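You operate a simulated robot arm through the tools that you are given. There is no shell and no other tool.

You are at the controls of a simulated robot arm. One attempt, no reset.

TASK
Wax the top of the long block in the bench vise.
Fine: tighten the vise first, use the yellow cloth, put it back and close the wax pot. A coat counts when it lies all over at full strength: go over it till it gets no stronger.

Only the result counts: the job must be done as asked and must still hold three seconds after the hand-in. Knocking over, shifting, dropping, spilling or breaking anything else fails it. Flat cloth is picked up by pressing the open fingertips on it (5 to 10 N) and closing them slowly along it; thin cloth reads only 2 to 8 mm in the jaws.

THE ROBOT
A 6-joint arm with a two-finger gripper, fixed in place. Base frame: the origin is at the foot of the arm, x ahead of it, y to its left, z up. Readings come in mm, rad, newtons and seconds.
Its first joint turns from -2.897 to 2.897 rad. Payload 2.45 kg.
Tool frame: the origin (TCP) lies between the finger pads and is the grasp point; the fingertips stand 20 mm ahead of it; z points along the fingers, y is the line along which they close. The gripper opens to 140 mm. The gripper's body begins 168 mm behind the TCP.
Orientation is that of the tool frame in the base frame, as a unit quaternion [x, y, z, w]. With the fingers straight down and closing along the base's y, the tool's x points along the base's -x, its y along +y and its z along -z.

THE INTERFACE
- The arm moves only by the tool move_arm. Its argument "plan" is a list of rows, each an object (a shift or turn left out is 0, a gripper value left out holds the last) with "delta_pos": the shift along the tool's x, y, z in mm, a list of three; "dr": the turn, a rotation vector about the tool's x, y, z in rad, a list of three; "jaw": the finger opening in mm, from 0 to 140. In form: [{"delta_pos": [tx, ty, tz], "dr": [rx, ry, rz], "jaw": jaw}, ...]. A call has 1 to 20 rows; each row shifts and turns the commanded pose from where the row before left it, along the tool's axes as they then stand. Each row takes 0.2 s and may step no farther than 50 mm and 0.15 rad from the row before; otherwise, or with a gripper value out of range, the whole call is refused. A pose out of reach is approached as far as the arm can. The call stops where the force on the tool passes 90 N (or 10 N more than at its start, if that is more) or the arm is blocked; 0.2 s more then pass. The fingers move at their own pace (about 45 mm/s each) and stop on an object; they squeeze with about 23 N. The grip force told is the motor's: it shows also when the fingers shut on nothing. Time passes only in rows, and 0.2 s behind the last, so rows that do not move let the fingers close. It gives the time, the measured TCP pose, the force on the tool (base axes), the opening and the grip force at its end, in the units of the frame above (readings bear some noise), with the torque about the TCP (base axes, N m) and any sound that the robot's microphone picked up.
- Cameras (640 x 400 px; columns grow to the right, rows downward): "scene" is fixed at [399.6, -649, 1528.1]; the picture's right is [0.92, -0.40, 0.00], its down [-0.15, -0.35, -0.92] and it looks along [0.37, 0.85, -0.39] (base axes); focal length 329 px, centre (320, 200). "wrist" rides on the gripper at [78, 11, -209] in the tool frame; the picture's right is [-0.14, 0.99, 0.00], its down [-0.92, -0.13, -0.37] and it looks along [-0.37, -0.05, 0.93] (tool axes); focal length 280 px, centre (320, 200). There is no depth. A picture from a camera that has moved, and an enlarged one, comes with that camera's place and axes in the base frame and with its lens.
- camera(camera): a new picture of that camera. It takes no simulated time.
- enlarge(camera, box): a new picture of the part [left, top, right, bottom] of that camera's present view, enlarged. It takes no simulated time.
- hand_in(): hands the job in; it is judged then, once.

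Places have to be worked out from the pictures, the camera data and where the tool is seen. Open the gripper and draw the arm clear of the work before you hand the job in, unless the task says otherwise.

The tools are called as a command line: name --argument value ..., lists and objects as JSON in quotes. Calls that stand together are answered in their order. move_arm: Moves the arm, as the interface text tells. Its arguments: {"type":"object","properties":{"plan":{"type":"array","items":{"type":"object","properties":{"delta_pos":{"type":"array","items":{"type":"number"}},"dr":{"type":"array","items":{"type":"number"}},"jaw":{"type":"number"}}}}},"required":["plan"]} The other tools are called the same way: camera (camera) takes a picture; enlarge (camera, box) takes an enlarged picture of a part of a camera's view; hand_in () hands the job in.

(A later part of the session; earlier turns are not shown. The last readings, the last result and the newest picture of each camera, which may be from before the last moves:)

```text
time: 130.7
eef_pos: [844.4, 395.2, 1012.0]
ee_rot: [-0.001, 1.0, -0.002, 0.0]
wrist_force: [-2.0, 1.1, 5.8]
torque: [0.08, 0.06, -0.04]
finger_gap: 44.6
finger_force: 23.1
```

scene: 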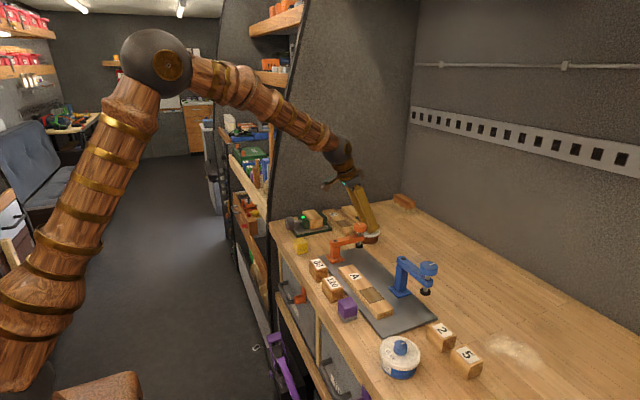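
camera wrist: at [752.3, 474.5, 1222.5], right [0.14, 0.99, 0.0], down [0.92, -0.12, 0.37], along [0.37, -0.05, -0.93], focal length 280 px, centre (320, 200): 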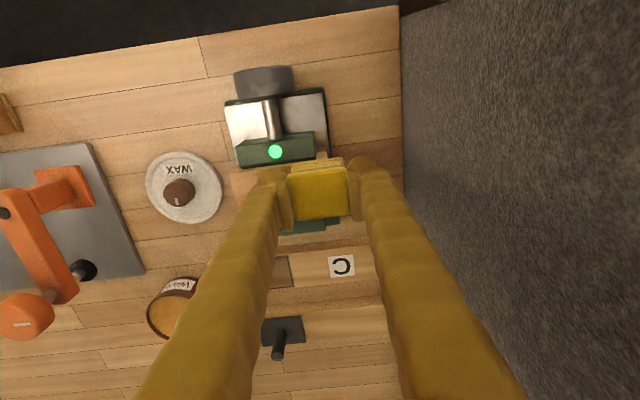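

move_arm --plan '[{"delta_pos": [0, 0, 0.2]}, {"delta_pos": [0, 4, 0]}, {"delta_pos": [0, 4, 0]}, {"delta_pos": [0, 4, 0]}, {"delta_pos": [0, -4, 0]}, {"delta_pos": [0, -4, 0]}, {"delta_pos": [0, -4, 0]}, {}]'

enlarge --camera "scene" --box '[304, 200, 340, 226]'

```text
time: 132.5
eef_pos: [844.4, 395.2, 1012.1]
ee_rot: [0.0, 1.0, -0.002, 0.0]
wrist_force: [-0.3, 2.1, 4.1]
torque: [0.11, -0.01, 0.03]
finger_gap: 44.8
finger_force: 23.3
```

```text
15.38 times, centred on (322, 213) of scene
camera zoom: at [399.6, -649.0, 1528.1], right [0.92, -0.4, 0.0], down [-0.15, -0.35, -0.92], along [0.37, 0.85, -0.39], focal length 5068 px, centre (289, 0)
```

zoom: 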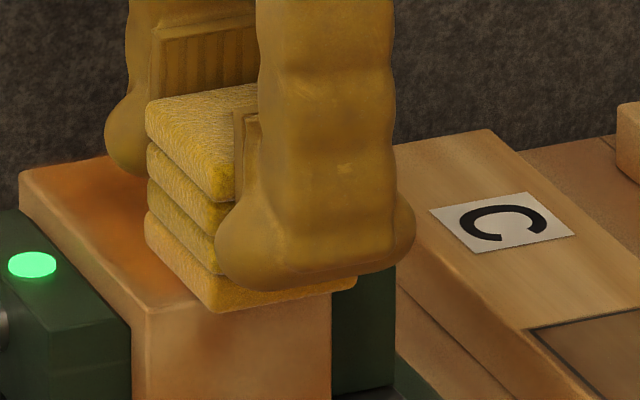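

I lift off to look at the whole top.

move_arm --plan '[{"delta_pos": [0, 0, -10]}, {"delta_pos": [0, 0, -25]}, {"delta_pos": [0, 0, -35]}, {"delta_pos": [30, -10, -10]}, {}]'

enlarge --camera "scene" --box '[304, 200, 340, 226]'

camera --camera "wrist"

```text
time: 133.7
eef_pos: [813.8, 385.3, 1091.5]
ee_rot: [-0.001, 1.0, -0.002, 0.0]
wrist_force: [0.0, -0.7, -1.2]
torque: [0.01, 0.02, 0.03]
finger_gap: 44.7
finger_force: 23.1
```

```text
15.38 times, centred on (322, 213) of scene
camera zoom: at [399.6, -649.0, 1528.1], right [0.92, -0.4, 0.0], down [-0.15, -0.35, -0.92], along [0.37, 0.85, -0.39], focal length 5068 px, centre (289, 0)
```

zoom: 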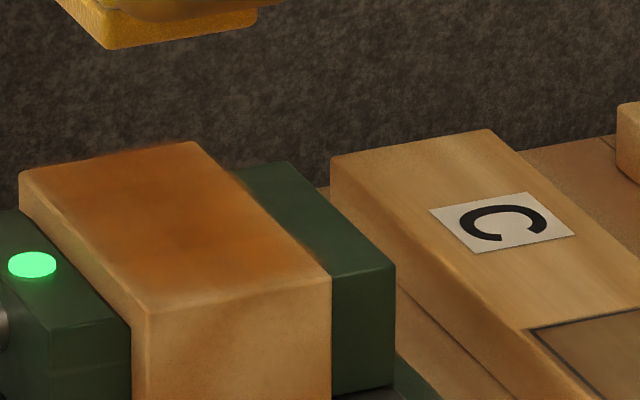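

```text
taken
camera wrist: at [736.9, 397.4, 1300.4], right [0.14, 0.99, 0.0], down [0.92, -0.12, 0.37], along [0.37, -0.05, -0.93], focal length 280 px, centre (320, 200)
```

wrist: 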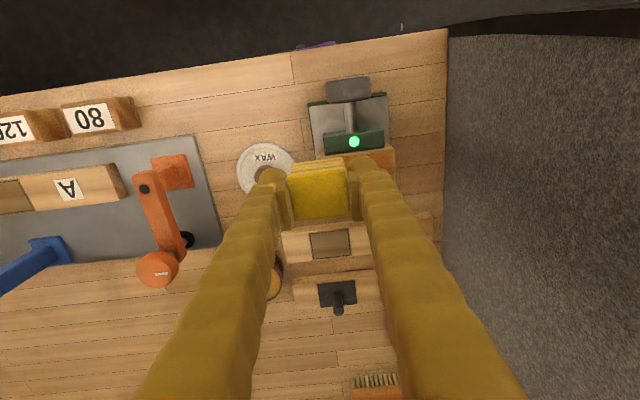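

The middle is strongly coated, but the edges and near end are lighter. I go back with lanes nearer the edges, starting with the front lane (x≈822).

move_arm --plan '[{"delta_pos": [-8.5, 15, 30]}, {"delta_pos": [0, 0, 30]}, {"delta_pos": [0, 0, 15]}, {"delta_pos": [0, 0, 2]}, {}]'

move_arm --plan '[{"delta_pos": [0, 0, 1]}, {"delta_pos": [0, 0, 0.7]}, {}]'

```text
time: 134.9
eef_pos: [825.4, 401.4, 1013.0]
ee_rot: [-0.001, 1.0, -0.002, 0.0]
wrist_force: [-0.1, -0.4, -0.2]
torque: [-0.01, 0.01, 0.01]
finger_gap: 44.8
finger_force: 22.8
```

```text
time: 135.7
eef_pos: [824.3, 400.4, 1012.0]
ee_rot: [-0.001, 1.0, -0.001, 0.0]
wrist_force: [-0.3, 0.6, 1.6]
torque: [0.04, -0.05, 0.03]
finger_gap: 44.6
finger_force: 23.0
```

move_arm --plan '[{"delta_pos": [1.5, -2, 0.5]}, {}, {}]'

```text
time: 136.5
eef_pos: [821.4, 397.7, 1012.9]
ee_rot: [-0.001, 1.0, -0.002, 0.0]
wrist_force: [1.4, 0.8, 7.5]
torque: [0.08, -0.07, -0.02]
finger_gap: 44.8
finger_force: 23.4
```

move_arm --plan '[{"delta_pos": [3, 0, 0.1]}, {"delta_pos": [3, 0, 0]}, {"delta_pos": [0, -4, 0]}, {"delta_pos": [-4, 0, 0]}, {"delta_pos": [-4, 0, 0]}, {"delta_pos": [0, 4, 0]}, {"delta_pos": [4, 0, 0]}, {}]'

```text
time: 138.3
eef_pos: [820.4, 398.3, 1012.0]
ee_rot: [-0.001, 1.0, -0.002, 0.0]
wrist_force: [2.9, -0.6, 5.7]
torque: [0.03, -0.11, -0.02]
finger_gap: 44.6
finger_force: 22.8
```

Now stroke along +y in this front lane with force checks.

move_arm --plan '[{"delta_pos": [0, 4, 0.1]}, {"delta_pos": [0, 4, 0]}, {"delta_pos": [0, 4, 0]}, {"delta_pos": [0, 4, 0]}, {"delta_pos": [0, 4, 0]}, {}]'

move_arm --plan '[{"delta_pos": [0, 4, 0]}, {"delta_pos": [0, 4, 0]}, {"delta_pos": [0, 4, 0]}, {"delta_pos": [0, 4, 0]}, {"delta_pos": [0, 4, 0]}, {}]'

move_arm --plan '[{"delta_pos": [0, 4, 0]}, {"delta_pos": [0, 4, 0]}, {"delta_pos": [0, 4, 0]}, {"delta_pos": [0, 4, 0]}, {"delta_pos": [0, 4, 0]}, {}]'

```text
time: 139.7
eef_pos: [819.6, 418.6, 1012.4]
ee_rot: [-0.001, 1.0, -0.002, 0.0]
wrist_force: [-0.5, -0.4, 0.6]
torque: [0.02, 0.06, 0.03]
finger_gap: 44.8
finger_force: 23.0
```

```text
time: 141.1
eef_pos: [819.9, 437.8, 1012.5]
ee_rot: [-0.001, 1.0, -0.002, -0.001]
wrist_force: [0.4, -0.7, 2.7]
torque: [0.01, -0.01, -0.03]
finger_gap: 44.7
finger_force: 23.0
```

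```text
time: 142.5
eef_pos: [819.5, 457.6, 1012.0]
ee_rot: [-0.001, 1.0, -0.002, 0.001]
wrist_force: [1.7, -1.2, 4.0]
torque: [-0.05, -0.07, 0.01]
finger_gap: 44.5
finger_force: 23.1
```

Contact was light; I press a bit more and work the far-left corner, then stroke back.

move_arm --plan '[{"delta_pos": [0, 4, 0.3]}, {"delta_pos": [0, 4, 0.1]}, {"delta_pos": [4, 0, 0]}, {"delta_pos": [0, 3, 0]}, {"delta_pos": [-4, 0, 0]}, {"delta_pos": [-4, 0, 0]}, {"delta_pos": [0, -4, 0]}, {"delta_pos": [4, 0, 0]}, {}]'

move_arm --plan '[{"delta_pos": [0, -4, 0]}, {"delta_pos": [0, -4, 0]}, {"delta_pos": [0, -4, 0]}, {"delta_pos": [0, -4, 0]}, {"delta_pos": [0, -4, 0]}, {}]'

```text
time: 144.5
eef_pos: [820.3, 465.4, 1012.3]
ee_rot: [-0.001, 1.0, 0.0, 0.0]
wrist_force: [3.9, -0.7, 8.1]
torque: [-0.07, -0.15, 0.03]
finger_gap: 44.7
finger_force: 22.8
```

```text
time: 145.9
eef_pos: [819.9, 445.1, 1010.9]
ee_rot: [0.0, 1.0, -0.002, -0.001]
wrist_force: [0.3, -0.4, -0.2]
torque: [0.02, 0.02, 0.05]
finger_gap: 44.6
finger_force: 23.1
```

No contact force at y 445 despite the lower height — I check the picture.

enlarge --camera "scene" --box '[295, 190, 345, 230]'

camera --camera "wrist"

```text
10.00 times, centred on (320, 210) of scene
camera zoom: at [399.6, -649.0, 1528.1], right [0.92, -0.4, 0.0], down [-0.15, -0.35, -0.92], along [0.37, 0.85, -0.39], focal length 3294 px, centre (320, 100)
```

zoom: 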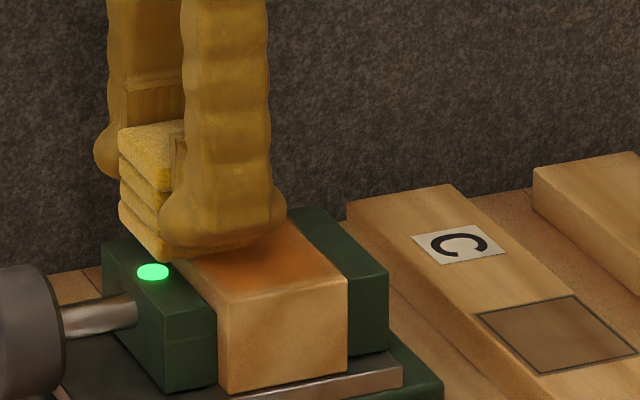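

```text
taken
camera wrist: at [741.8, 456.3, 1221.5], right [0.14, 0.99, 0.0], down [0.92, -0.12, 0.37], along [0.36, -0.05, -0.93], focal length 280 px, centre (320, 200)
```

wrist: 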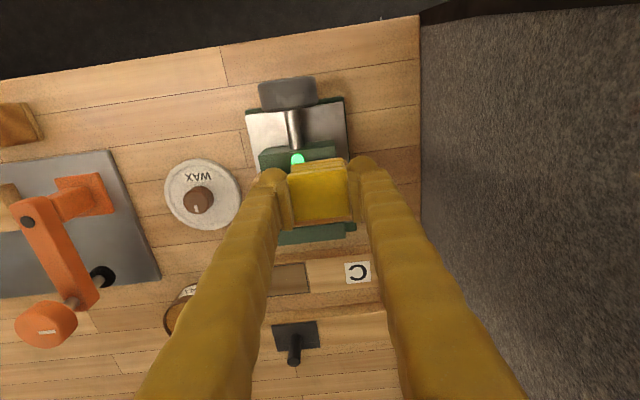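

move_arm --plan '[{"delta_pos": [0, 0, 0.5]}, {}]'

move_arm --plan '[{"delta_pos": [0, 0, 0.4]}, {}]'

```text
time: 146.5
eef_pos: [820.2, 444.0, 1012.8]
ee_rot: [-0.001, 1.0, -0.002, 0.0]
wrist_force: [-0.1, 0.1, -0.4]
torque: [-0.03, 0.0, 0.02]
finger_gap: 44.5
finger_force: 23.1
```

```text
time: 147.1
eef_pos: [819.9, 445.7, 1013.0]
ee_rot: [-0.001, 1.0, -0.001, 0.0]
wrist_force: [0.8, -1.5, 5.5]
torque: [0.01, -0.02, 0.0]
finger_gap: 44.6
finger_force: 23.0
```

move_arm --plan '[{"delta_pos": [0, -4, 0.2]}, {"delta_pos": [0, -4, 0]}, {"delta_pos": [0, -4, 0]}, {"delta_pos": [0, -4, 0]}, {}]'

move_arm --plan '[{"delta_pos": [0, -4, 0]}, {"delta_pos": [0, -4, 0]}, {"delta_pos": [0, -4, 0]}, {"delta_pos": [0, -4, 0]}, {}]'

move_arm --plan '[{"delta_pos": [0, -4, 0]}, {"delta_pos": [0, -4, 0]}, {"delta_pos": [0, -4, 0]}, {"delta_pos": [0, -4, 0]}, {}]'

```text
time: 148.3
eef_pos: [820.1, 428.6, 1011.3]
ee_rot: [-0.001, 1.0, -0.002, 0.0]
wrist_force: [-0.1, 2.7, 7.8]
torque: [0.08, -0.02, -0.01]
finger_gap: 44.6
finger_force: 23.0
```

```text
time: 149.5
eef_pos: [819.8, 413.9, 1010.9]
ee_rot: [-0.001, 1.0, -0.001, 0.0]
wrist_force: [1.1, 6.6, 17.5]
torque: [0.18, -0.09, 0.04]
finger_gap: 44.7
finger_force: 22.3
```

```text
time: 150.7
eef_pos: [818.8, 397.3, 1010.7]
ee_rot: [0.0, 1.0, -0.002, 0.0]
wrist_force: [0.4, 6.8, 18.3]
torque: [0.17, -0.06, 0.0]
finger_gap: 44.5
finger_force: 23.3
```

Good contact now. I sweep across the near end (x 819→852 at y≈395).

move_arm --plan '[{"delta_pos": [0, -4, -0.1]}, {"delta_pos": [-5, 0, 0]}, {"delta_pos": [-5, 0, 0]}, {"delta_pos": [-5, 0, 0]}, {"delta_pos": [-5, 0, 0]}, {}]'

move_arm --plan '[{"delta_pos": [-5, 0, 0]}, {"delta_pos": [-5, 0, 0]}, {"delta_pos": [-4, 0, 0]}, {"delta_pos": [0, 4, 0]}, {}]'

enlarge --camera "scene" --box '[304, 200, 340, 226]'

```text
time: 152.1
eef_pos: [839.9, 393.3, 1011.0]
ee_rot: [-0.001, 1.0, -0.001, 0.0]
wrist_force: [-3.9, -0.6, 9.2]
torque: [-0.02, 0.15, -0.01]
finger_gap: 44.8
finger_force: 23.4
```

```text
time: 153.3
eef_pos: [854.6, 397.9, 1011.0]
ee_rot: [-0.001, 1.0, -0.002, 0.0]
wrist_force: [2.8, -2.7, 8.9]
torque: [-0.11, -0.05, 0.04]
finger_gap: 44.8
finger_force: 23.4
```

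```text
15.38 times, centred on (322, 213) of scene
camera zoom: at [399.6, -649.0, 1528.1], right [0.92, -0.4, 0.0], down [-0.15, -0.35, -0.92], along [0.37, 0.85, -0.39], focal length 5068 px, centre (289, 0)
```

zoom: 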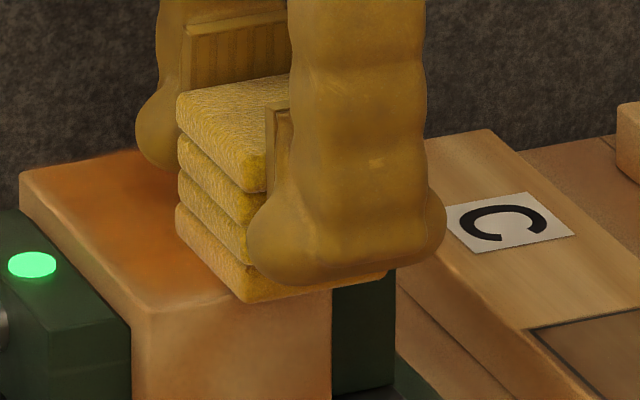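

Now the back lane (x≈854): small work at this corner, then stroke toward +y.

move_arm --plan '[{"delta_pos": [0, -4, 0.1]}, {"delta_pos": [4, 0, 0]}, {"delta_pos": [4, 0, 0]}, {"delta_pos": [0, 4, 0]}, {"delta_pos": [-4, 0, 0]}, {"delta_pos": [-4, 0, 0]}, {}]'

move_arm --plan '[{"delta_pos": [0, 4, 0.1]}, {"delta_pos": [0, 4, 0]}, {"delta_pos": [0, 4, 0]}, {"delta_pos": [0, 4, 0]}, {}]'

move_arm --plan '[{"delta_pos": [0, 4, 0]}, {"delta_pos": [0, 4, 0]}, {"delta_pos": [0, 4, 0]}, {"delta_pos": [0, 4, 0]}, {}]'

```text
time: 154.9
eef_pos: [853.0, 397.3, 1010.2]
ee_rot: [-0.001, 1.0, -0.001, 0.0]
wrist_force: [-2.9, 2.1, 7.1]
torque: [0.07, 0.1, -0.02]
finger_gap: 44.7
finger_force: 23.2
```

```text
time: 156.1
eef_pos: [854.6, 414.0, 1011.2]
ee_rot: [-0.001, 1.0, -0.001, 0.0]
wrist_force: [0.6, -1.2, 2.0]
torque: [-0.03, -0.01, 0.0]
finger_gap: 44.6
finger_force: 23.1
```

```text
time: 157.3
eef_pos: [853.4, 429.5, 1012.1]
ee_rot: [-0.001, 1.0, -0.002, 0.0]
wrist_force: [-0.7, -2.4, 9.3]
torque: [-0.06, 0.05, 0.03]
finger_gap: 44.4
finger_force: 22.7
```

move_arm --plan '[{"delta_pos": [0, 4, 0.1]}, {"delta_pos": [0, 4, 0]}, {"delta_pos": [0, 4, 0]}, {"delta_pos": [0, 4, 0]}, {}]'

move_arm --plan '[{"delta_pos": [0, 4, 0]}, {"delta_pos": [0, 4, 0]}, {"delta_pos": [0, 4, 0]}, {"delta_pos": [0, 4, 0]}, {"delta_pos": [0, 4, 0]}, {}]'

```text
time: 158.5
eef_pos: [852.2, 444.4, 1010.9]
ee_rot: [-0.001, 1.0, -0.002, 0.001]
wrist_force: [1.3, -0.9, 5.5]
torque: [-0.02, -0.03, -0.02]
finger_gap: 45.0
finger_force: 23.0
```

```text
time: 159.9
eef_pos: [854.1, 465.5, 1011.8]
ee_rot: [-0.001, 1.0, -0.002, 0.0]
wrist_force: [-0.2, 1.1, -1.4]
torque: [0.01, 0.01, 0.01]
finger_gap: 44.8
finger_force: 23.2
```

move_arm --plan '[{"delta_pos": [0, 0, 0.5]}, {"delta_pos": [0, 0, 0.3]}, {}]'

move_arm --plan '[{"delta_pos": [0, 2, 0.2]}, {"delta_pos": [-3, 0, 0]}, {"delta_pos": [4, 0, 0]}, {"delta_pos": [4, 0, 0]}, {"delta_pos": [4, 0, 0]}, {}]'

move_arm --plan '[{"delta_pos": [4, 0, 0]}, {"delta_pos": [4, 0, 0]}, {"delta_pos": [4, 0, 0]}, {"delta_pos": [4, 0, 0]}, {"delta_pos": [4, 0, 0]}, {}]'

```text
time: 160.7
eef_pos: [852.7, 466.6, 1011.9]
ee_rot: [-0.001, 1.0, -0.001, 0.0]
wrist_force: [1.3, 2.2, 6.7]
torque: [0.06, 0.0, -0.03]
finger_gap: 44.8
finger_force: 22.9
```

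```text
time: 162.1
eef_pos: [844.9, 467.9, 1011.8]
ee_rot: [-0.001, 1.0, -0.002, -0.001]
wrist_force: [7.2, -0.1, 18.7]
torque: [-0.11, -0.16, 0.05]
finger_gap: 44.7
finger_force: 23.3
```

```text
time: 163.5
eef_pos: [824.1, 467.6, 1010.8]
ee_rot: [0.0, 1.0, -0.002, 0.001]
wrist_force: [5.4, -1.2, 17.7]
torque: [-0.08, -0.12, 0.03]
finger_gap: 45.0
finger_force: 23.2
```

Good contact along the far end. I lift and check the coat.

move_arm --plan '[{"delta_pos": [3, 0, 0]}, {"delta_pos": [-6, 0, 0]}, {"delta_pos": [0, 0, -10]}, {"delta_pos": [0, 0, -30]}, {"delta_pos": [0, 0, -40]}, {}]'

enlarge --camera "scene" --box '[304, 200, 340, 226]'

enlarge --camera "scene" --box '[285, 165, 345, 205]'

```text
time: 164.9
eef_pos: [825.5, 466.2, 1091.6]
ee_rot: [-0.001, 1.0, -0.002, 0.0]
wrist_force: [-0.2, 1.1, -1.0]
torque: [-0.01, -0.01, -0.03]
finger_gap: 44.8
finger_force: 23.2
```

```text
15.38 times, centred on (322, 213) of scene
camera zoom: at [399.6, -649.0, 1528.1], right [0.92, -0.4, 0.0], down [-0.15, -0.35, -0.92], along [0.37, 0.85, -0.39], focal length 5068 px, centre (289, 0)
```

zoom: 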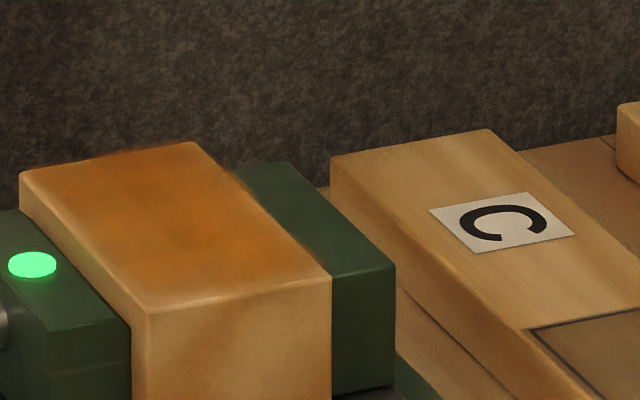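

```text
10.00 times, centred on (315, 185) of scene
camera zoom: at [399.6, -649.0, 1528.1], right [0.92, -0.4, 0.0], down [-0.15, -0.35, -0.92], along [0.37, 0.85, -0.39], focal length 3294 px, centre (370, 350)
```

zoom: 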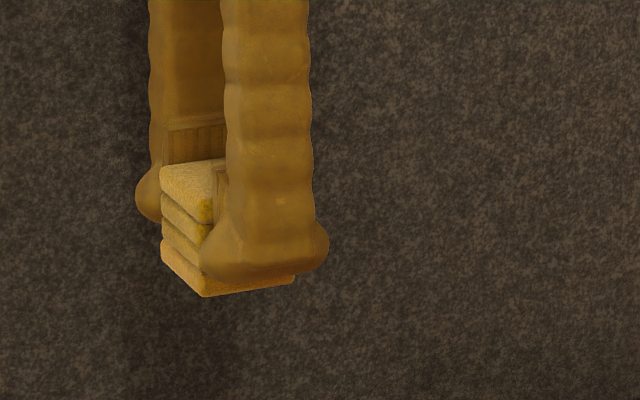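

I move the arm aside so the wrist camera can look straight down on the block top.

move_arm --plan '[{"delta_pos": [0, -38, 0]}, {"delta_pos": [0, -38, 0]}, {"delta_pos": [0, -38, 0]}, {"delta_pos": [0, -38, 0]}, {}]'

enlarge --camera "wrist" --box '[360, 80, 500, 200]'

enlarge --camera "scene" --box '[304, 200, 340, 226]'

```text
time: 166.1
eef_pos: [827.9, 311.9, 1090.8]
ee_rot: [0.0, 1.0, -0.002, 0.0]
wrist_force: [0.9, 0.2, -0.9]
torque: [0.01, -0.04, -0.02]
finger_gap: 44.8
finger_force: 23.0
```

```text
3.33 times, centred on (430, 140) of wrist
camera zoom: at [750.6, 323.0, 1300.8], right [0.14, 0.99, 0.0], down [0.92, -0.12, 0.37], along [0.37, -0.05, -0.93], focal length 935 px, centre (-47, 400)
```

zoom: 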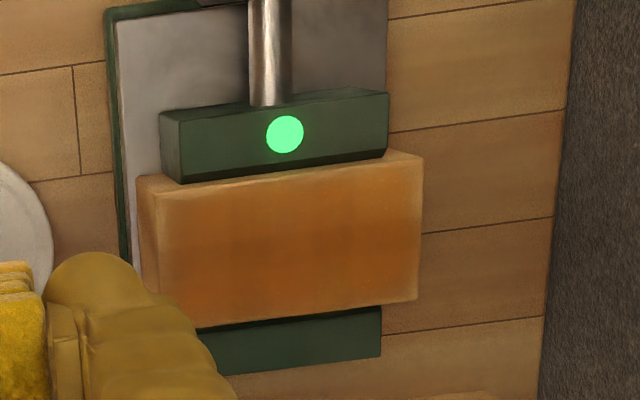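

```text
15.38 times, centred on (322, 213) of scene
camera zoom: at [399.6, -649.0, 1528.1], right [0.92, -0.4, 0.0], down [-0.15, -0.35, -0.92], along [0.37, 0.85, -0.39], focal length 5068 px, centre (289, 0)
```

zoom: 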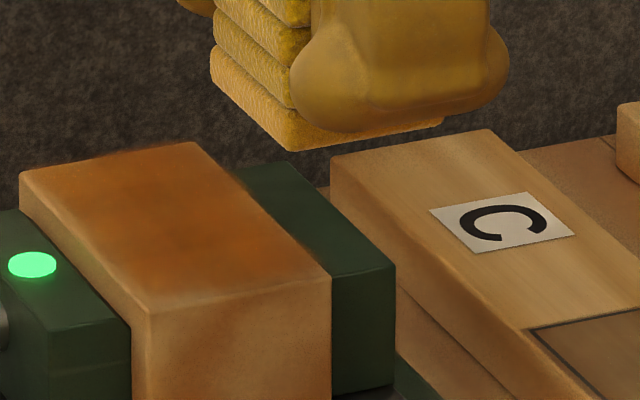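

The coat is even in the middle but fades at the borders. I go back for edge passes with the pad centred closer to each edge, starting at the near end.

move_arm --plan '[{"delta_pos": [3, 41, 0]}, {"delta_pos": [3, 41, 0]}, {"delta_pos": [0, 0, 35]}, {"delta_pos": [0, 0, 35]}, {"delta_pos": [0, 0, 7]}, {"delta_pos": [0, 0, 2]}, {}]'

move_arm --plan '[{"delta_pos": [0, 0, 1]}, {"delta_pos": [0, 0, 0.5]}, {}]'

```text
time: 167.7
eef_pos: [821.7, 396.7, 1011.6]
ee_rot: [0.0, 1.0, -0.002, 0.0]
wrist_force: [0.1, -0.6, -0.4]
torque: [0.01, -0.04, -0.01]
finger_gap: 44.8
finger_force: 22.9
```

```text
time: 168.5
eef_pos: [820.8, 397.1, 1010.5]
ee_rot: [-0.001, 1.0, -0.002, 0.0]
wrist_force: [-4.9, 2.2, 14.6]
torque: [0.28, 0.13, 0.03]
finger_gap: 44.7
finger_force: 22.7
```

move_arm --plan '[{"delta_pos": [0, 0, -0.3], "dr": [-0.02, 0, 0]}, {}]'

move_arm --plan '[{"delta_pos": [0, 0, 0.2]}, {}, {}]'

```text
time: 169.1
eef_pos: [821.3, 396.5, 1010.6]
ee_rot: [-0.001, 1.0, 0.008, 0.0]
wrist_force: [0.5, -3.9, 14.6]
torque: [-0.35, -0.07, -0.03]
finger_gap: 44.6
finger_force: 22.7
```

```text
time: 169.9
eef_pos: [820.7, 398.2, 1010.9]
ee_rot: [-0.001, 1.0, 0.009, 0.0]
wrist_force: [0.5, 1.6, 12.9]
torque: [-0.15, -0.11, 0.0]
finger_gap: 44.9
finger_force: 23.2
```

With a −0.02 rad tilt the pad now presses the near-end strip. I sweep across the near end in x with this tilt.

move_arm --plan '[{"delta_pos": [3, 0, 0]}, {"delta_pos": [3, 0, 0]}, {"delta_pos": [-4, 0, 0]}, {"delta_pos": [-4, 0, 0]}, {"delta_pos": [-4, 0, 0]}, {"delta_pos": [-4, 0, 0]}, {}]'

move_arm --plan '[{"delta_pos": [-4, 0, 0]}, {"delta_pos": [-4, 0, 0]}, {"delta_pos": [-4, 0, 0]}, {"delta_pos": [-4, 0, 0]}, {"delta_pos": [-4, 0, 0]}, {"delta_pos": [-4, 0, 0]}, {}]'

move_arm --plan '[{"delta_pos": [0, -4, 0]}, {"delta_pos": [4, 0, 0]}, {"delta_pos": [4, 0, 0]}, {"delta_pos": [4, 0, 0]}, {"delta_pos": [4, 0, 0]}, {"delta_pos": [4, 0, 0]}, {}]'

```text
time: 171.5
eef_pos: [830.6, 397.5, 1010.4]
ee_rot: [-0.002, 1.0, 0.008, 0.0]
wrist_force: [-1.8, 0.2, 8.0]
torque: [-0.1, 0.13, -0.04]
finger_gap: 44.6
finger_force: 22.6
```

```text
time: 173.1
eef_pos: [856.3, 396.3, 1010.7]
ee_rot: [-0.002, 1.0, 0.009, 0.0]
wrist_force: [-1.8, -0.3, 6.9]
torque: [-0.15, 0.07, -0.02]
finger_gap: 44.6
finger_force: 22.8
```

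```text
time: 174.7
eef_pos: [836.8, 392.2, 1010.1]
ee_rot: [-0.001, 1.0, 0.009, -0.001]
wrist_force: [4.2, -0.2, 15.7]
torque: [-0.04, -0.13, 0.02]
finger_gap: 45.0
finger_force: 23.1
```

move_arm --plan '[{"delta_pos": [4, 0, 0]}, {"delta_pos": [4, 0, 0]}, {"delta_pos": [4, 0, 0]}, {"delta_pos": [4, 0, 0]}, {"delta_pos": [4, 0, 0]}, {"delta_pos": [2, 0, 0]}, {}]'

move_arm --plan '[{"delta_pos": [-4, 2, 0]}, {"delta_pos": [-4, 0, 0]}, {"delta_pos": [-4, 0, 0]}, {"delta_pos": [-4, 0, 0]}, {"delta_pos": [-4, 0, 0]}, {"delta_pos": [-4, 0, 0]}, {}]'

enlarge --camera "scene" --box '[304, 200, 340, 226]'

```text
time: 176.3
eef_pos: [813.2, 393.1, 1010.2]
ee_rot: [-0.001, 1.0, 0.008, 0.0]
wrist_force: [1.5, -0.1, 7.9]
torque: [-0.07, -0.13, 0.01]
finger_gap: 44.6
finger_force: 23.1
```

```text
time: 177.9
eef_pos: [838.3, 395.0, 1008.0]
ee_rot: [-0.001, 1.0, 0.009, 0.001]
wrist_force: [-2.6, -0.2, 9.3]
torque: [-0.11, 0.13, -0.01]
finger_gap: 44.7
finger_force: 23.4
```

```text
15.38 times, centred on (322, 213) of scene
camera zoom: at [399.6, -649.0, 1528.1], right [0.92, -0.4, 0.0], down [-0.15, -0.35, -0.92], along [0.37, 0.85, -0.39], focal length 5068 px, centre (289, 0)
```

zoom: 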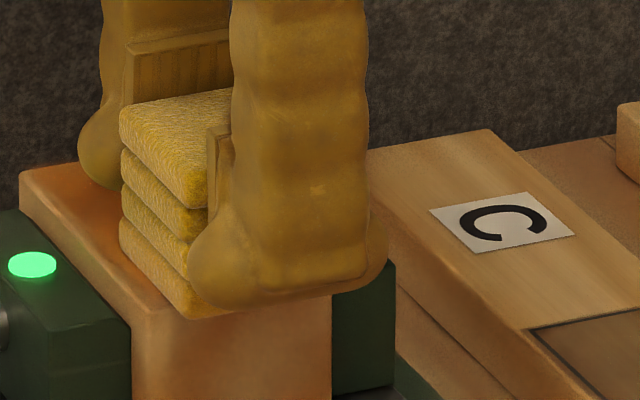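

Near end done; now the front-edge lane at x≈815 with a slight tilt lowering the front side, near-neutral about x.

move_arm --plan '[{"delta_pos": [4, 0, -0.3], "dr": [0.01, 0, 0]}, {"delta_pos": [5, 0, 0]}, {"delta_pos": [5, 0, 0]}, {"delta_pos": [5, 0, 0]}, {"delta_pos": [4, 2, 0], "dr": [0, -0.012, 0]}, {}]'

move_arm --plan '[{"delta_pos": [0, 0, 0.2]}, {}, {}]'

```text
time: 179.3
eef_pos: [816.0, 396.4, 1009.1]
ee_rot: [-0.001, 1.0, 0.004, 0.006]
wrist_force: [1.0, 0.1, -0.5]
torque: [0.01, 0.03, 0.0]
finger_gap: 44.5
finger_force: 22.6
```

```text
time: 180.1
eef_pos: [815.9, 397.2, 1008.9]
ee_rot: [-0.001, 1.0, 0.004, 0.006]
wrist_force: [0.7, 0.0, 5.8]
torque: [0.02, 0.01, 0.0]
finger_gap: 44.7
finger_force: 22.6
```

move_arm --plan '[{"delta_pos": [0, 4, 0.15]}, {"delta_pos": [0, 4, 0]}, {"delta_pos": [0, 4, 0]}, {"delta_pos": [0, 4, 0]}, {}]'

move_arm --plan '[{"delta_pos": [0, 4, 0.1]}, {"delta_pos": [0, 4, 0]}, {"delta_pos": [0, 4, 0]}, {"delta_pos": [0, 4, 0]}, {}]'

move_arm --plan '[{"delta_pos": [0, 4, 0]}, {"delta_pos": [0, 4, 0]}, {"delta_pos": [0, 4, 0]}, {"delta_pos": [0, 4, 0]}, {}]'

```text
time: 181.3
eef_pos: [815.2, 414.8, 1009.8]
ee_rot: [-0.001, 1.0, 0.004, 0.007]
wrist_force: [-1.1, -1.1, 8.8]
torque: [-0.08, 0.09, 0.0]
finger_gap: 44.7
finger_force: 22.9
```

```text
time: 182.5
eef_pos: [814.9, 430.5, 1011.2]
ee_rot: [-0.001, 1.0, 0.003, 0.006]
wrist_force: [0.2, 0.2, -0.7]
torque: [-0.04, 0.0, 0.0]
finger_gap: 44.6
finger_force: 23.2
```

```text
time: 183.7
eef_pos: [815.4, 445.8, 1011.7]
ee_rot: [0.0, 1.0, 0.003, 0.006]
wrist_force: [0.8, -0.1, -1.8]
torque: [0.02, -0.02, -0.03]
finger_gap: 44.5
finger_force: 23.2
```

move_arm --plan '[{"delta_pos": [0, 0, 0.4]}, {}, {}]'

move_arm --plan '[{"delta_pos": [0, 0, 0.3]}, {}, {}]'

```text
time: 184.5
eef_pos: [814.3, 443.6, 1010.3]
ee_rot: [-0.002, 1.0, 0.003, 0.007]
wrist_force: [0.9, 0.1, -0.5]
torque: [-0.01, 0.01, -0.01]
finger_gap: 44.7
finger_force: 22.8
```

```text
time: 185.3
eef_pos: [814.6, 445.3, 1009.8]
ee_rot: [-0.001, 1.0, 0.003, 0.006]
wrist_force: [-0.3, 0.0, -0.7]
torque: [-0.03, 0.02, 0.01]
finger_gap: 44.8
finger_force: 23.3
```

enlarge --camera "scene" --box '[295, 195, 335, 225]'

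enlarge --camera "wrist" --box '[240, 120, 400, 240]'

```text
13.33 times, centred on (315, 210) of scene
camera zoom: at [399.6, -649.0, 1528.1], right [0.92, -0.4, 0.0], down [-0.15, -0.35, -0.92], along [0.37, 0.85, -0.39], focal length 4392 px, centre (387, 67)
```

zoom: 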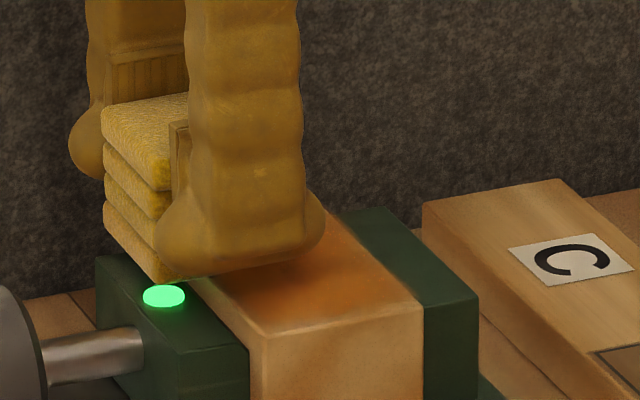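

```text
3.33 times, centred on (320, 180) of wrist
camera zoom: at [734.2, 454.8, 1218.4], right [0.14, 0.99, 0.01], down [0.92, -0.13, 0.38], along [0.38, -0.04, -0.93], focal length 935 px, centre (320, 267)
```

zoom: 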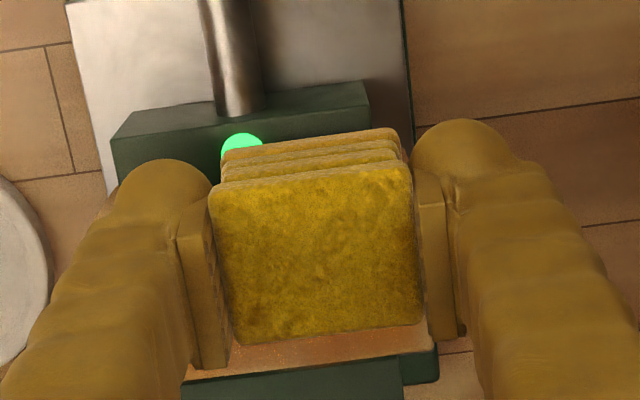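

move_arm --plan '[{"delta_pos": [0, 0, 0.4]}, {}, {}]'

move_arm --plan '[{"delta_pos": [0, 0, 0.4]}, {}, {}]'

```text
time: 186.1
eef_pos: [813.5, 445.1, 1009.8]
ee_rot: [-0.001, 1.0, 0.004, 0.006]
wrist_force: [0.4, 1.3, 3.0]
torque: [-0.09, 0.0, -0.02]
finger_gap: 44.7
finger_force: 23.4
```

```text
time: 186.9
eef_pos: [814.0, 445.5, 1010.2]
ee_rot: [0.0, 1.0, 0.004, 0.007]
wrist_force: [-2.4, 0.5, 15.7]
torque: [-0.1, 0.11, -0.01]
finger_gap: 44.5
finger_force: 22.9
```

Contact again (16 N at the front edge). I stroke to the far end and back, compensating for the tilt.

move_arm --plan '[{"delta_pos": [0, 4, 0.03]}, {"delta_pos": [0, 4, 0.03]}, {"delta_pos": [0, 4, 0.03]}, {"delta_pos": [0, 4, 0.03]}, {"delta_pos": [0, 4, 0.03]}, {}]'

move_arm --plan '[{"delta_pos": [0, -4, 0.1]}, {"delta_pos": [0, -4, -0.03]}, {"delta_pos": [0, -4, -0.03]}, {"delta_pos": [0, -4, -0.03]}, {"delta_pos": [0, -4, -0.03]}, {}]'

move_arm --plan '[{"delta_pos": [0, -4, -0.03]}, {"delta_pos": [0, -4, -0.03]}, {"delta_pos": [0, -4, -0.03]}, {"delta_pos": [0, -4, -0.03]}, {"delta_pos": [0, -4, -0.03]}, {}]'

```text
time: 188.3
eef_pos: [815.7, 465.5, 1008.6]
ee_rot: [-0.001, 1.0, 0.004, 0.006]
wrist_force: [-1.0, -8.0, 17.6]
torque: [-0.3, 0.05, 0.01]
finger_gap: 44.8
finger_force: 23.5
```

```text
time: 189.7
eef_pos: [815.6, 444.3, 1008.9]
ee_rot: [0.0, 1.0, 0.004, 0.006]
wrist_force: [-2.4, 9.0, 25.0]
torque: [0.12, 0.05, 0.0]
finger_gap: 44.6
finger_force: 23.4
```

```text
time: 191.1
eef_pos: [814.0, 425.4, 1008.8]
ee_rot: [-0.001, 1.0, 0.004, 0.006]
wrist_force: [-1.2, 11.6, 29.0]
torque: [0.13, -0.01, 0.01]
finger_gap: 44.4
finger_force: 23.2
```

move_arm --plan '[{"delta_pos": [0, -4, -0.25]}, {"delta_pos": [0, -4, -0.05]}, {"delta_pos": [0, -4, -0.05]}, {"delta_pos": [0, -4, -0.05]}, {"delta_pos": [0, -4, -0.05]}, {}]'

move_arm --plan '[{"delta_pos": [0, -4, -0.03]}, {"delta_pos": [0, -4, -0.03]}, {"delta_pos": [0, -4, -0.03]}, {"delta_pos": [0, 4, 0.03]}, {"delta_pos": [0, 4, 0.03]}, {}]'

enlarge --camera "scene" --box '[304, 200, 340, 226]'

```text
time: 192.5
eef_pos: [814.7, 404.4, 1008.8]
ee_rot: [-0.001, 1.0, 0.002, 0.006]
wrist_force: [0.8, 1.9, 12.6]
torque: [-0.05, 0.02, -0.03]
finger_gap: 44.9
finger_force: 23.0
```

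```text
time: 193.9
eef_pos: [813.9, 402.5, 1008.7]
ee_rot: [0.0, 1.0, 0.003, 0.006]
wrist_force: [-0.1, -1.7, 2.8]
torque: [-0.1, -0.02, 0.02]
finger_gap: 44.8
finger_force: 23.0
```

```text
15.38 times, centred on (322, 213) of scene
camera zoom: at [399.6, -649.0, 1528.1], right [0.92, -0.4, 0.0], down [-0.15, -0.35, -0.92], along [0.37, 0.85, -0.39], focal length 5068 px, centre (289, 0)
```

zoom: 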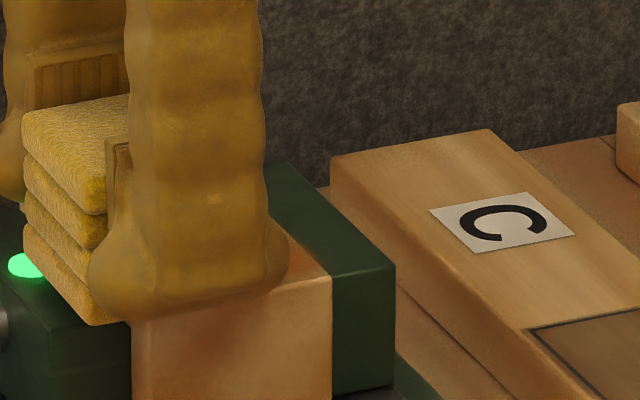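

Front lane is covered. I lift slightly and go to the back-edge lane (x≈857), with the tilt reversed.

move_arm --plan '[{"delta_pos": [0, -4, -4]}, {"delta_pos": [-22, 0, 0], "dr": [0, 0.022, 0]}, {"delta_pos": [-21, 0, 0]}, {"delta_pos": [0, 0, 3]}, {}]'

move_arm --plan '[{"delta_pos": [0, 0, 0.6]}, {}, {}]'

```text
time: 195.1
eef_pos: [859.6, 397.5, 1009.5]
ee_rot: [-0.001, 1.0, 0.004, -0.006]
wrist_force: [0.0, 0.1, 0.4]
torque: [0.01, 0.0, -0.02]
finger_gap: 44.9
finger_force: 23.2
```

```text
time: 195.9
eef_pos: [857.8, 398.8, 1008.7]
ee_rot: [-0.001, 1.0, 0.003, -0.006]
wrist_force: [0.3, -0.3, 0.1]
torque: [0.03, -0.01, -0.01]
finger_gap: 44.7
finger_force: 22.8
```

move_arm --plan '[{"delta_pos": [0, 0, 0.6]}, {}, {}]'

move_arm --plan '[{"delta_pos": [0, 0, 0.5]}, {}, {}]'

```text
time: 196.7
eef_pos: [858.1, 397.4, 1008.9]
ee_rot: [-0.001, 1.0, 0.004, -0.004]
wrist_force: [0.4, 0.2, 1.5]
torque: [-0.01, -0.02, 0.01]
finger_gap: 44.6
finger_force: 22.7
```

```text
time: 197.5
eef_pos: [858.1, 397.9, 1009.3]
ee_rot: [-0.001, 1.0, 0.003, -0.006]
wrist_force: [0.3, 1.0, 7.8]
torque: [-0.06, -0.03, 0.02]
finger_gap: 44.7
finger_force: 23.3
```

move_arm --plan '[{"delta_pos": [0, -3, 0.1]}, {"delta_pos": [0, 4, 0.05]}, {"delta_pos": [0, 4, 0.05]}, {"delta_pos": [0, 4, 0.05]}, {"delta_pos": [0, 4, 0.05]}, {"delta_pos": [0, 4, 0.05]}, {}]'

move_arm --plan '[{"delta_pos": [0, 4, 0.05]}, {"delta_pos": [0, 4, 0.05]}, {"delta_pos": [0, 4, 0.05]}, {"delta_pos": [0, 4, 0.05]}, {"delta_pos": [0, 4, 0.05]}, {}]'

move_arm --plan '[{"delta_pos": [0, 4, 0.05]}, {"delta_pos": [0, 4, 0.05]}, {"delta_pos": [0, 4, 0.05]}, {"delta_pos": [0, 4, 0.05]}, {"delta_pos": [0, 4, 0.05]}, {}]'

```text
time: 199.1
eef_pos: [857.0, 413.6, 1007.4]
ee_rot: [-0.001, 1.0, 0.003, -0.004]
wrist_force: [0.5, -9.4, 25.4]
torque: [-0.24, 0.03, 0.01]
finger_gap: 44.6
finger_force: 22.9
```

```text
time: 200.5
eef_pos: [856.2, 433.8, 1007.7]
ee_rot: [-0.001, 1.0, 0.004, -0.005]
wrist_force: [-0.4, -5.3, 17.9]
torque: [-0.14, 0.01, 0.0]
finger_gap: 44.9
finger_force: 22.9
```

```text
time: 201.9
eef_pos: [856.6, 453.5, 1007.4]
ee_rot: [-0.001, 1.0, 0.004, -0.005]
wrist_force: [0.9, -13.6, 32.9]
torque: [-0.42, 0.05, 0.07]
finger_gap: 44.7
finger_force: 22.8
```

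move_arm --plan '[{"delta_pos": [0, 4, -0.5]}, {"delta_pos": [0, 4, 0]}, {"delta_pos": [0, 4, 0]}, {"delta_pos": [0, 0, -0.6], "dr": [0.02, 0, 0]}, {}]'

move_arm --plan '[{"delta_pos": [0, 3, 0.3]}, {}, {}]'

```text
time: 203.1
eef_pos: [856.7, 466.9, 1006.6]
ee_rot: [-0.002, 1.0, -0.007, -0.006]
wrist_force: [1.0, 2.2, 9.9]
torque: [0.11, -0.04, 0.03]
finger_gap: 44.8
finger_force: 22.8
```

```text
time: 203.9
eef_pos: [857.4, 470.4, 1006.7]
ee_rot: [0.0, 1.0, -0.007, -0.005]
wrist_force: [-1.1, -0.7, 7.7]
torque: [0.04, 0.01, 0.03]
finger_gap: 44.8
finger_force: 22.7
```

Pressing the far edge now; I sweep along it from back to front.

move_arm --plan '[{"delta_pos": [4, 0, 0.05]}, {"delta_pos": [4, 0, 0.05]}, {"delta_pos": [4, 0, 0.05], "dr": [0, -0.005, 0]}, {"delta_pos": [4, 0, 0.03], "dr": [0, -0.005, 0]}, {"delta_pos": [4, 0, 0.02]}, {}]'

move_arm --plan '[{"delta_pos": [4, 0, 0.02]}, {"delta_pos": [4, 0, 0]}, {"delta_pos": [4, 0, 0]}, {"delta_pos": [4, 0, 0]}, {"delta_pos": [4, 0, 0]}, {}]'

move_arm --plan '[{"delta_pos": [3, 0, 0]}, {"delta_pos": [0, -3, 0]}, {"delta_pos": [-4, 0, 0]}, {"delta_pos": [-4, 0, 0]}, {"delta_pos": [-4, 0, 0]}, {}]'

```text
time: 205.3
eef_pos: [838.3, 469.8, 1007.8]
ee_rot: [0.0, 1.0, -0.007, 0.0]
wrist_force: [-0.1, -1.0, 2.0]
torque: [-0.01, -0.07, -0.02]
finger_gap: 44.7
finger_force: 23.4
```

```text
time: 206.7
eef_pos: [817.7, 469.6, 1008.2]
ee_rot: [-0.001, 1.0, -0.007, 0.0]
wrist_force: [-1.4, -0.2, 0.6]
torque: [-0.01, 0.01, -0.03]
finger_gap: 44.8
finger_force: 23.4
```

```text
time: 208.1
eef_pos: [827.9, 466.2, 1008.0]
ee_rot: [-0.001, 1.0, -0.007, -0.001]
wrist_force: [0.3, -0.3, 0.0]
torque: [0.0, -0.05, 0.01]
finger_gap: 44.7
finger_force: 23.4
```

Contact got light; press a little more and sweep the far end again.

move_arm --plan '[{"delta_pos": [0, 2, 0.6]}, {}, {}]'

move_arm --plan '[{"delta_pos": [0, 0, 0.4]}, {}, {}]'

```text
time: 208.9
eef_pos: [827.3, 467.4, 1007.0]
ee_rot: [-0.001, 1.0, -0.007, 0.0]
wrist_force: [1.5, -1.3, 8.1]
torque: [-0.05, -0.01, 0.01]
finger_gap: 44.9
finger_force: 22.4
```

```text
time: 209.7
eef_pos: [827.6, 467.8, 1006.5]
ee_rot: [-0.001, 1.0, -0.006, -0.001]
wrist_force: [0.0, -0.9, 13.8]
torque: [0.08, -0.03, 0.02]
finger_gap: 44.8
finger_force: 23.3
```

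move_arm --plan '[{"delta_pos": [4, 0, 0]}, {"delta_pos": [4, 0, 0]}, {"delta_pos": [4, 0, 0]}, {"delta_pos": [-4, 0, 0]}, {"delta_pos": [-4, 0, 0]}, {"delta_pos": [-4, 0, 0]}, {"delta_pos": [-4, 0, 0]}, {"delta_pos": [-4, 0, 0]}, {}]'

move_arm --plan '[{"delta_pos": [-4, 0, 0.1]}, {"delta_pos": [-4, 0, 0]}, {"delta_pos": [-4, 0, 0]}, {"delta_pos": [-4, 0, 0]}, {"delta_pos": [-4, 0, 0]}, {}]'

enlarge --camera "scene" --box '[304, 200, 340, 226]'

```text
time: 211.7
eef_pos: [834.0, 468.3, 1006.0]
ee_rot: [0.0, 1.0, -0.007, 0.0]
wrist_force: [-10.1, 0.6, 25.0]
torque: [0.03, 0.22, 0.01]
finger_gap: 44.8
finger_force: 22.9
```

```text
time: 213.1
eef_pos: [855.6, 468.4, 1006.6]
ee_rot: [-0.001, 1.0, -0.007, 0.0]
wrist_force: [-6.8, 0.7, 19.8]
torque: [0.12, 0.23, -0.01]
finger_gap: 44.8
finger_force: 22.8
```

```text
15.38 times, centred on (322, 213) of scene
camera zoom: at [399.6, -649.0, 1528.1], right [0.92, -0.4, 0.0], down [-0.15, -0.35, -0.92], along [0.37, 0.85, -0.39], focal length 5068 px, centre (289, 0)
```

zoom: 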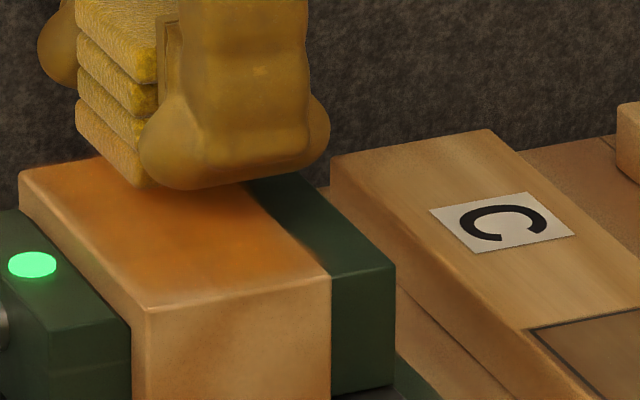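

I lift and take another top-down look at the coat.

move_arm --plan '[{"delta_pos": [0, 0, -20]}, {"delta_pos": [10, -20, -40]}, {"delta_pos": [10, -40, -22], "dr": [-0.013, 0, 0]}, {"delta_pos": [5, -45, 0]}, {"delta_pos": [0, -45, 0]}, {}]'

enlarge --camera "wrist" --box '[360, 80, 500, 200]'

enlarge --camera "scene" --box '[300, 200, 336, 226]'

```text
time: 214.5
eef_pos: [828.1, 318.8, 1088.8]
ee_rot: [0.0, 1.0, -0.001, 0.0]
wrist_force: [0.1, -0.4, -0.3]
torque: [-0.02, 0.03, -0.01]
finger_gap: 45.0
finger_force: 22.9
```

```text
3.33 times, centred on (430, 140) of wrist
camera zoom: at [751.0, 329.6, 1298.1], right [0.14, 0.99, 0.0], down [0.92, -0.13, 0.37], along [0.37, -0.05, -0.93], focal length 935 px, centre (-47, 400)
```

zoom: 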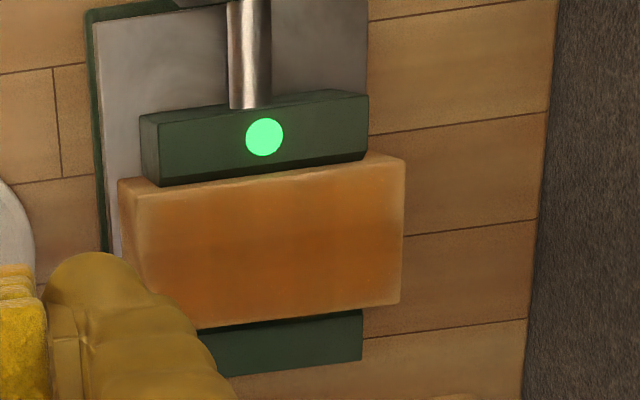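

```text
15.38 times, centred on (318, 213) of scene
camera zoom: at [399.6, -649.0, 1528.1], right [0.92, -0.4, 0.0], down [-0.15, -0.35, -0.92], along [0.37, 0.85, -0.39], focal length 5068 px, centre (351, 0)
```

zoom: 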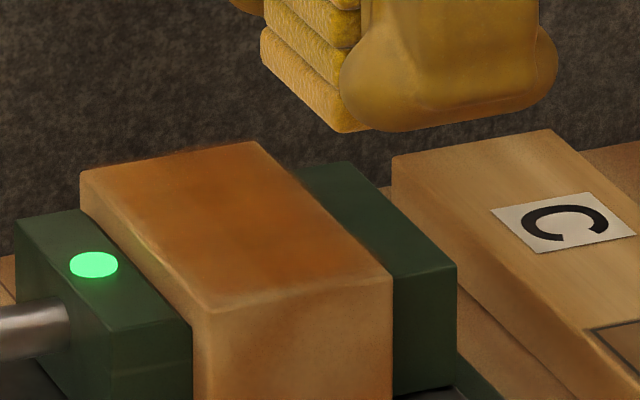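

enlarge --camera "wrist" --box '[378, 125, 448, 185]'

enlarge --camera "scene" --box '[303, 207, 327, 222]'

```text
6.67 times, centred on (413, 155) of wrist
camera zoom: at [751.0, 329.6, 1298.1], right [0.14, 0.99, 0.0], down [0.92, -0.13, 0.37], along [0.37, -0.05, -0.93], focal length 1869 px, centre (-300, 500)
```

zoom: 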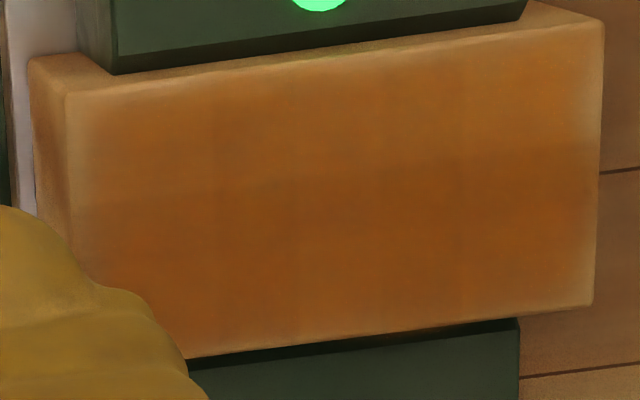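

```text
16.00 times, centred on (315, 214) of scene
camera zoom: at [399.6, -649.0, 1528.1], right [0.92, -0.4, 0.0], down [-0.15, -0.35, -0.92], along [0.37, 0.85, -0.39], focal length 5271 px, centre (400, -32)
```

zoom: 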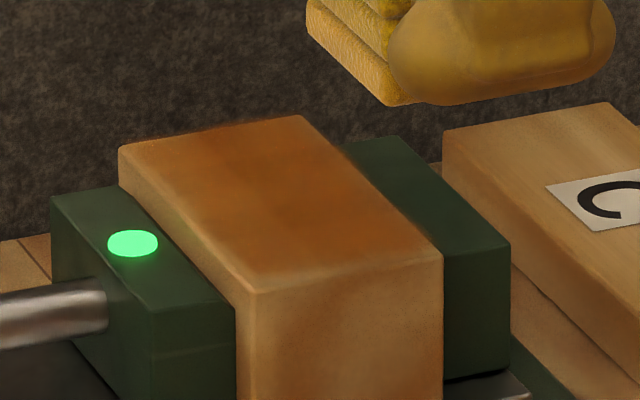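

The coat is now nearly uniform; only thin strips at the front edge, near end and far end are still slightly lighter. I go back for firmer passes there, starting with the near end.

move_arm --plan '[{"delta_pos": [5, 38, 0], "dr": [-0.011, 0, 0]}, {"delta_pos": [5, 37, 0]}, {"delta_pos": [0, 0, 38]}, {"delta_pos": [0, 0, 38]}, {"delta_pos": [0, 0, 3.5]}, {}]'

move_arm --plan '[{"delta_pos": [0, 0, 1]}, {"delta_pos": [0, 0, 0.6]}, {}]'

```text
time: 215.9
eef_pos: [818.5, 395.0, 1010.8]
ee_rot: [-0.001, 1.0, 0.004, 0.0]
wrist_force: [0.0, -0.8, -0.4]
torque: [-0.02, 0.01, 0.03]
finger_gap: 44.9
finger_force: 23.2
```

```text
time: 216.7
eef_pos: [819.2, 395.5, 1008.7]
ee_rot: [-0.001, 1.0, 0.005, 0.0]
wrist_force: [-0.3, -0.7, -0.6]
torque: [-0.01, 0.01, -0.03]
finger_gap: 44.7
finger_force: 23.5
```

move_arm --plan '[{"delta_pos": [0, 0, 0.6]}, {"delta_pos": [0, 0, 0.5]}, {}]'

move_arm --plan '[{"delta_pos": [0, 0, 0.5]}, {}]'

```text
time: 217.5
eef_pos: [819.9, 396.0, 1007.0]
ee_rot: [0.0, 1.0, 0.006, 0.0]
wrist_force: [0.3, 0.5, -1.6]
torque: [0.02, 0.04, -0.01]
finger_gap: 44.5
finger_force: 22.9
```

```text
time: 218.1
eef_pos: [817.8, 394.5, 1007.8]
ee_rot: [-0.001, 1.0, 0.004, 0.0]
wrist_force: [0.2, 0.1, -1.1]
torque: [0.04, 0.0, -0.05]
finger_gap: 44.9
finger_force: 22.5
```

move_arm --plan '[{"delta_pos": [0, 0, 0.5]}, {}]'

move_arm --plan '[{"delta_pos": [0, 0, 0.5]}, {}]'

```text
time: 218.7
eef_pos: [819.2, 395.3, 1007.0]
ee_rot: [-0.001, 1.0, 0.006, 0.0]
wrist_force: [-0.5, -0.6, 6.5]
torque: [-0.09, -0.02, -0.01]
finger_gap: 44.8
finger_force: 23.0
```

```text
time: 219.3
eef_pos: [819.4, 395.1, 1004.9]
ee_rot: [-0.001, 1.0, 0.005, 0.0]
wrist_force: [0.5, -1.2, 10.8]
torque: [-0.16, -0.15, -0.01]
finger_gap: 45.0
finger_force: 22.8
```

move_arm --plan '[{"delta_pos": [4, 0, 0.2]}, {"delta_pos": [2, -2, 0]}, {"delta_pos": [-4, 0, 0]}, {"delta_pos": [-4, 0, 0]}, {"delta_pos": [-4, 0, 0]}, {"delta_pos": [-4, 0, 0]}, {}]'

move_arm --plan '[{"delta_pos": [-4, 0, 0]}, {"delta_pos": [-4, 0, 0]}, {"delta_pos": [-4, 0, 0]}, {"delta_pos": [-4, 0, 0]}, {"delta_pos": [-4, 0, 0]}, {"delta_pos": [-4, 0, 0]}, {}]'

move_arm --plan '[{"delta_pos": [-3, 0, 0]}, {"delta_pos": [0, 2, 0]}, {"delta_pos": [4, 0, 0]}, {"delta_pos": [4, 0, 0]}, {"delta_pos": [4, 0, 0]}, {"delta_pos": [4, 0, 0]}, {}]'

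move_arm --plan '[{"delta_pos": [4, 0, 0]}, {"delta_pos": [4, 0, 0]}, {"delta_pos": [4, 0, 0]}, {"delta_pos": [4, 0, 0]}, {"delta_pos": [4, 0, 0]}, {"delta_pos": [4, 0, 0]}, {}]'

```text
time: 220.9
eef_pos: [828.8, 393.4, 1007.3]
ee_rot: [-0.001, 1.0, 0.005, 0.0]
wrist_force: [-5.6, -0.5, 17.7]
torque: [-0.1, -0.01, 0.0]
finger_gap: 44.5
finger_force: 22.9
```

```text
time: 222.5
eef_pos: [853.1, 392.3, 1006.7]
ee_rot: [-0.001, 1.0, 0.005, 0.0]
wrist_force: [-7.1, -2.0, 20.4]
torque: [-0.1, 0.27, 0.03]
finger_gap: 44.6
finger_force: 22.8
```

```text
time: 224.1
eef_pos: [840.4, 394.3, 1006.5]
ee_rot: [0.0, 1.0, 0.006, 0.0]
wrist_force: [3.8, -0.2, 15.9]
torque: [-0.05, -0.26, 0.02]
finger_gap: 44.8
finger_force: 23.1
```

```text
time: 225.7
eef_pos: [816.7, 395.8, 1006.5]
ee_rot: [0.0, 1.0, 0.005, 0.0]
wrist_force: [2.7, 0.1, 10.8]
torque: [-0.11, -0.15, -0.02]
finger_gap: 44.9
finger_force: 23.0
```

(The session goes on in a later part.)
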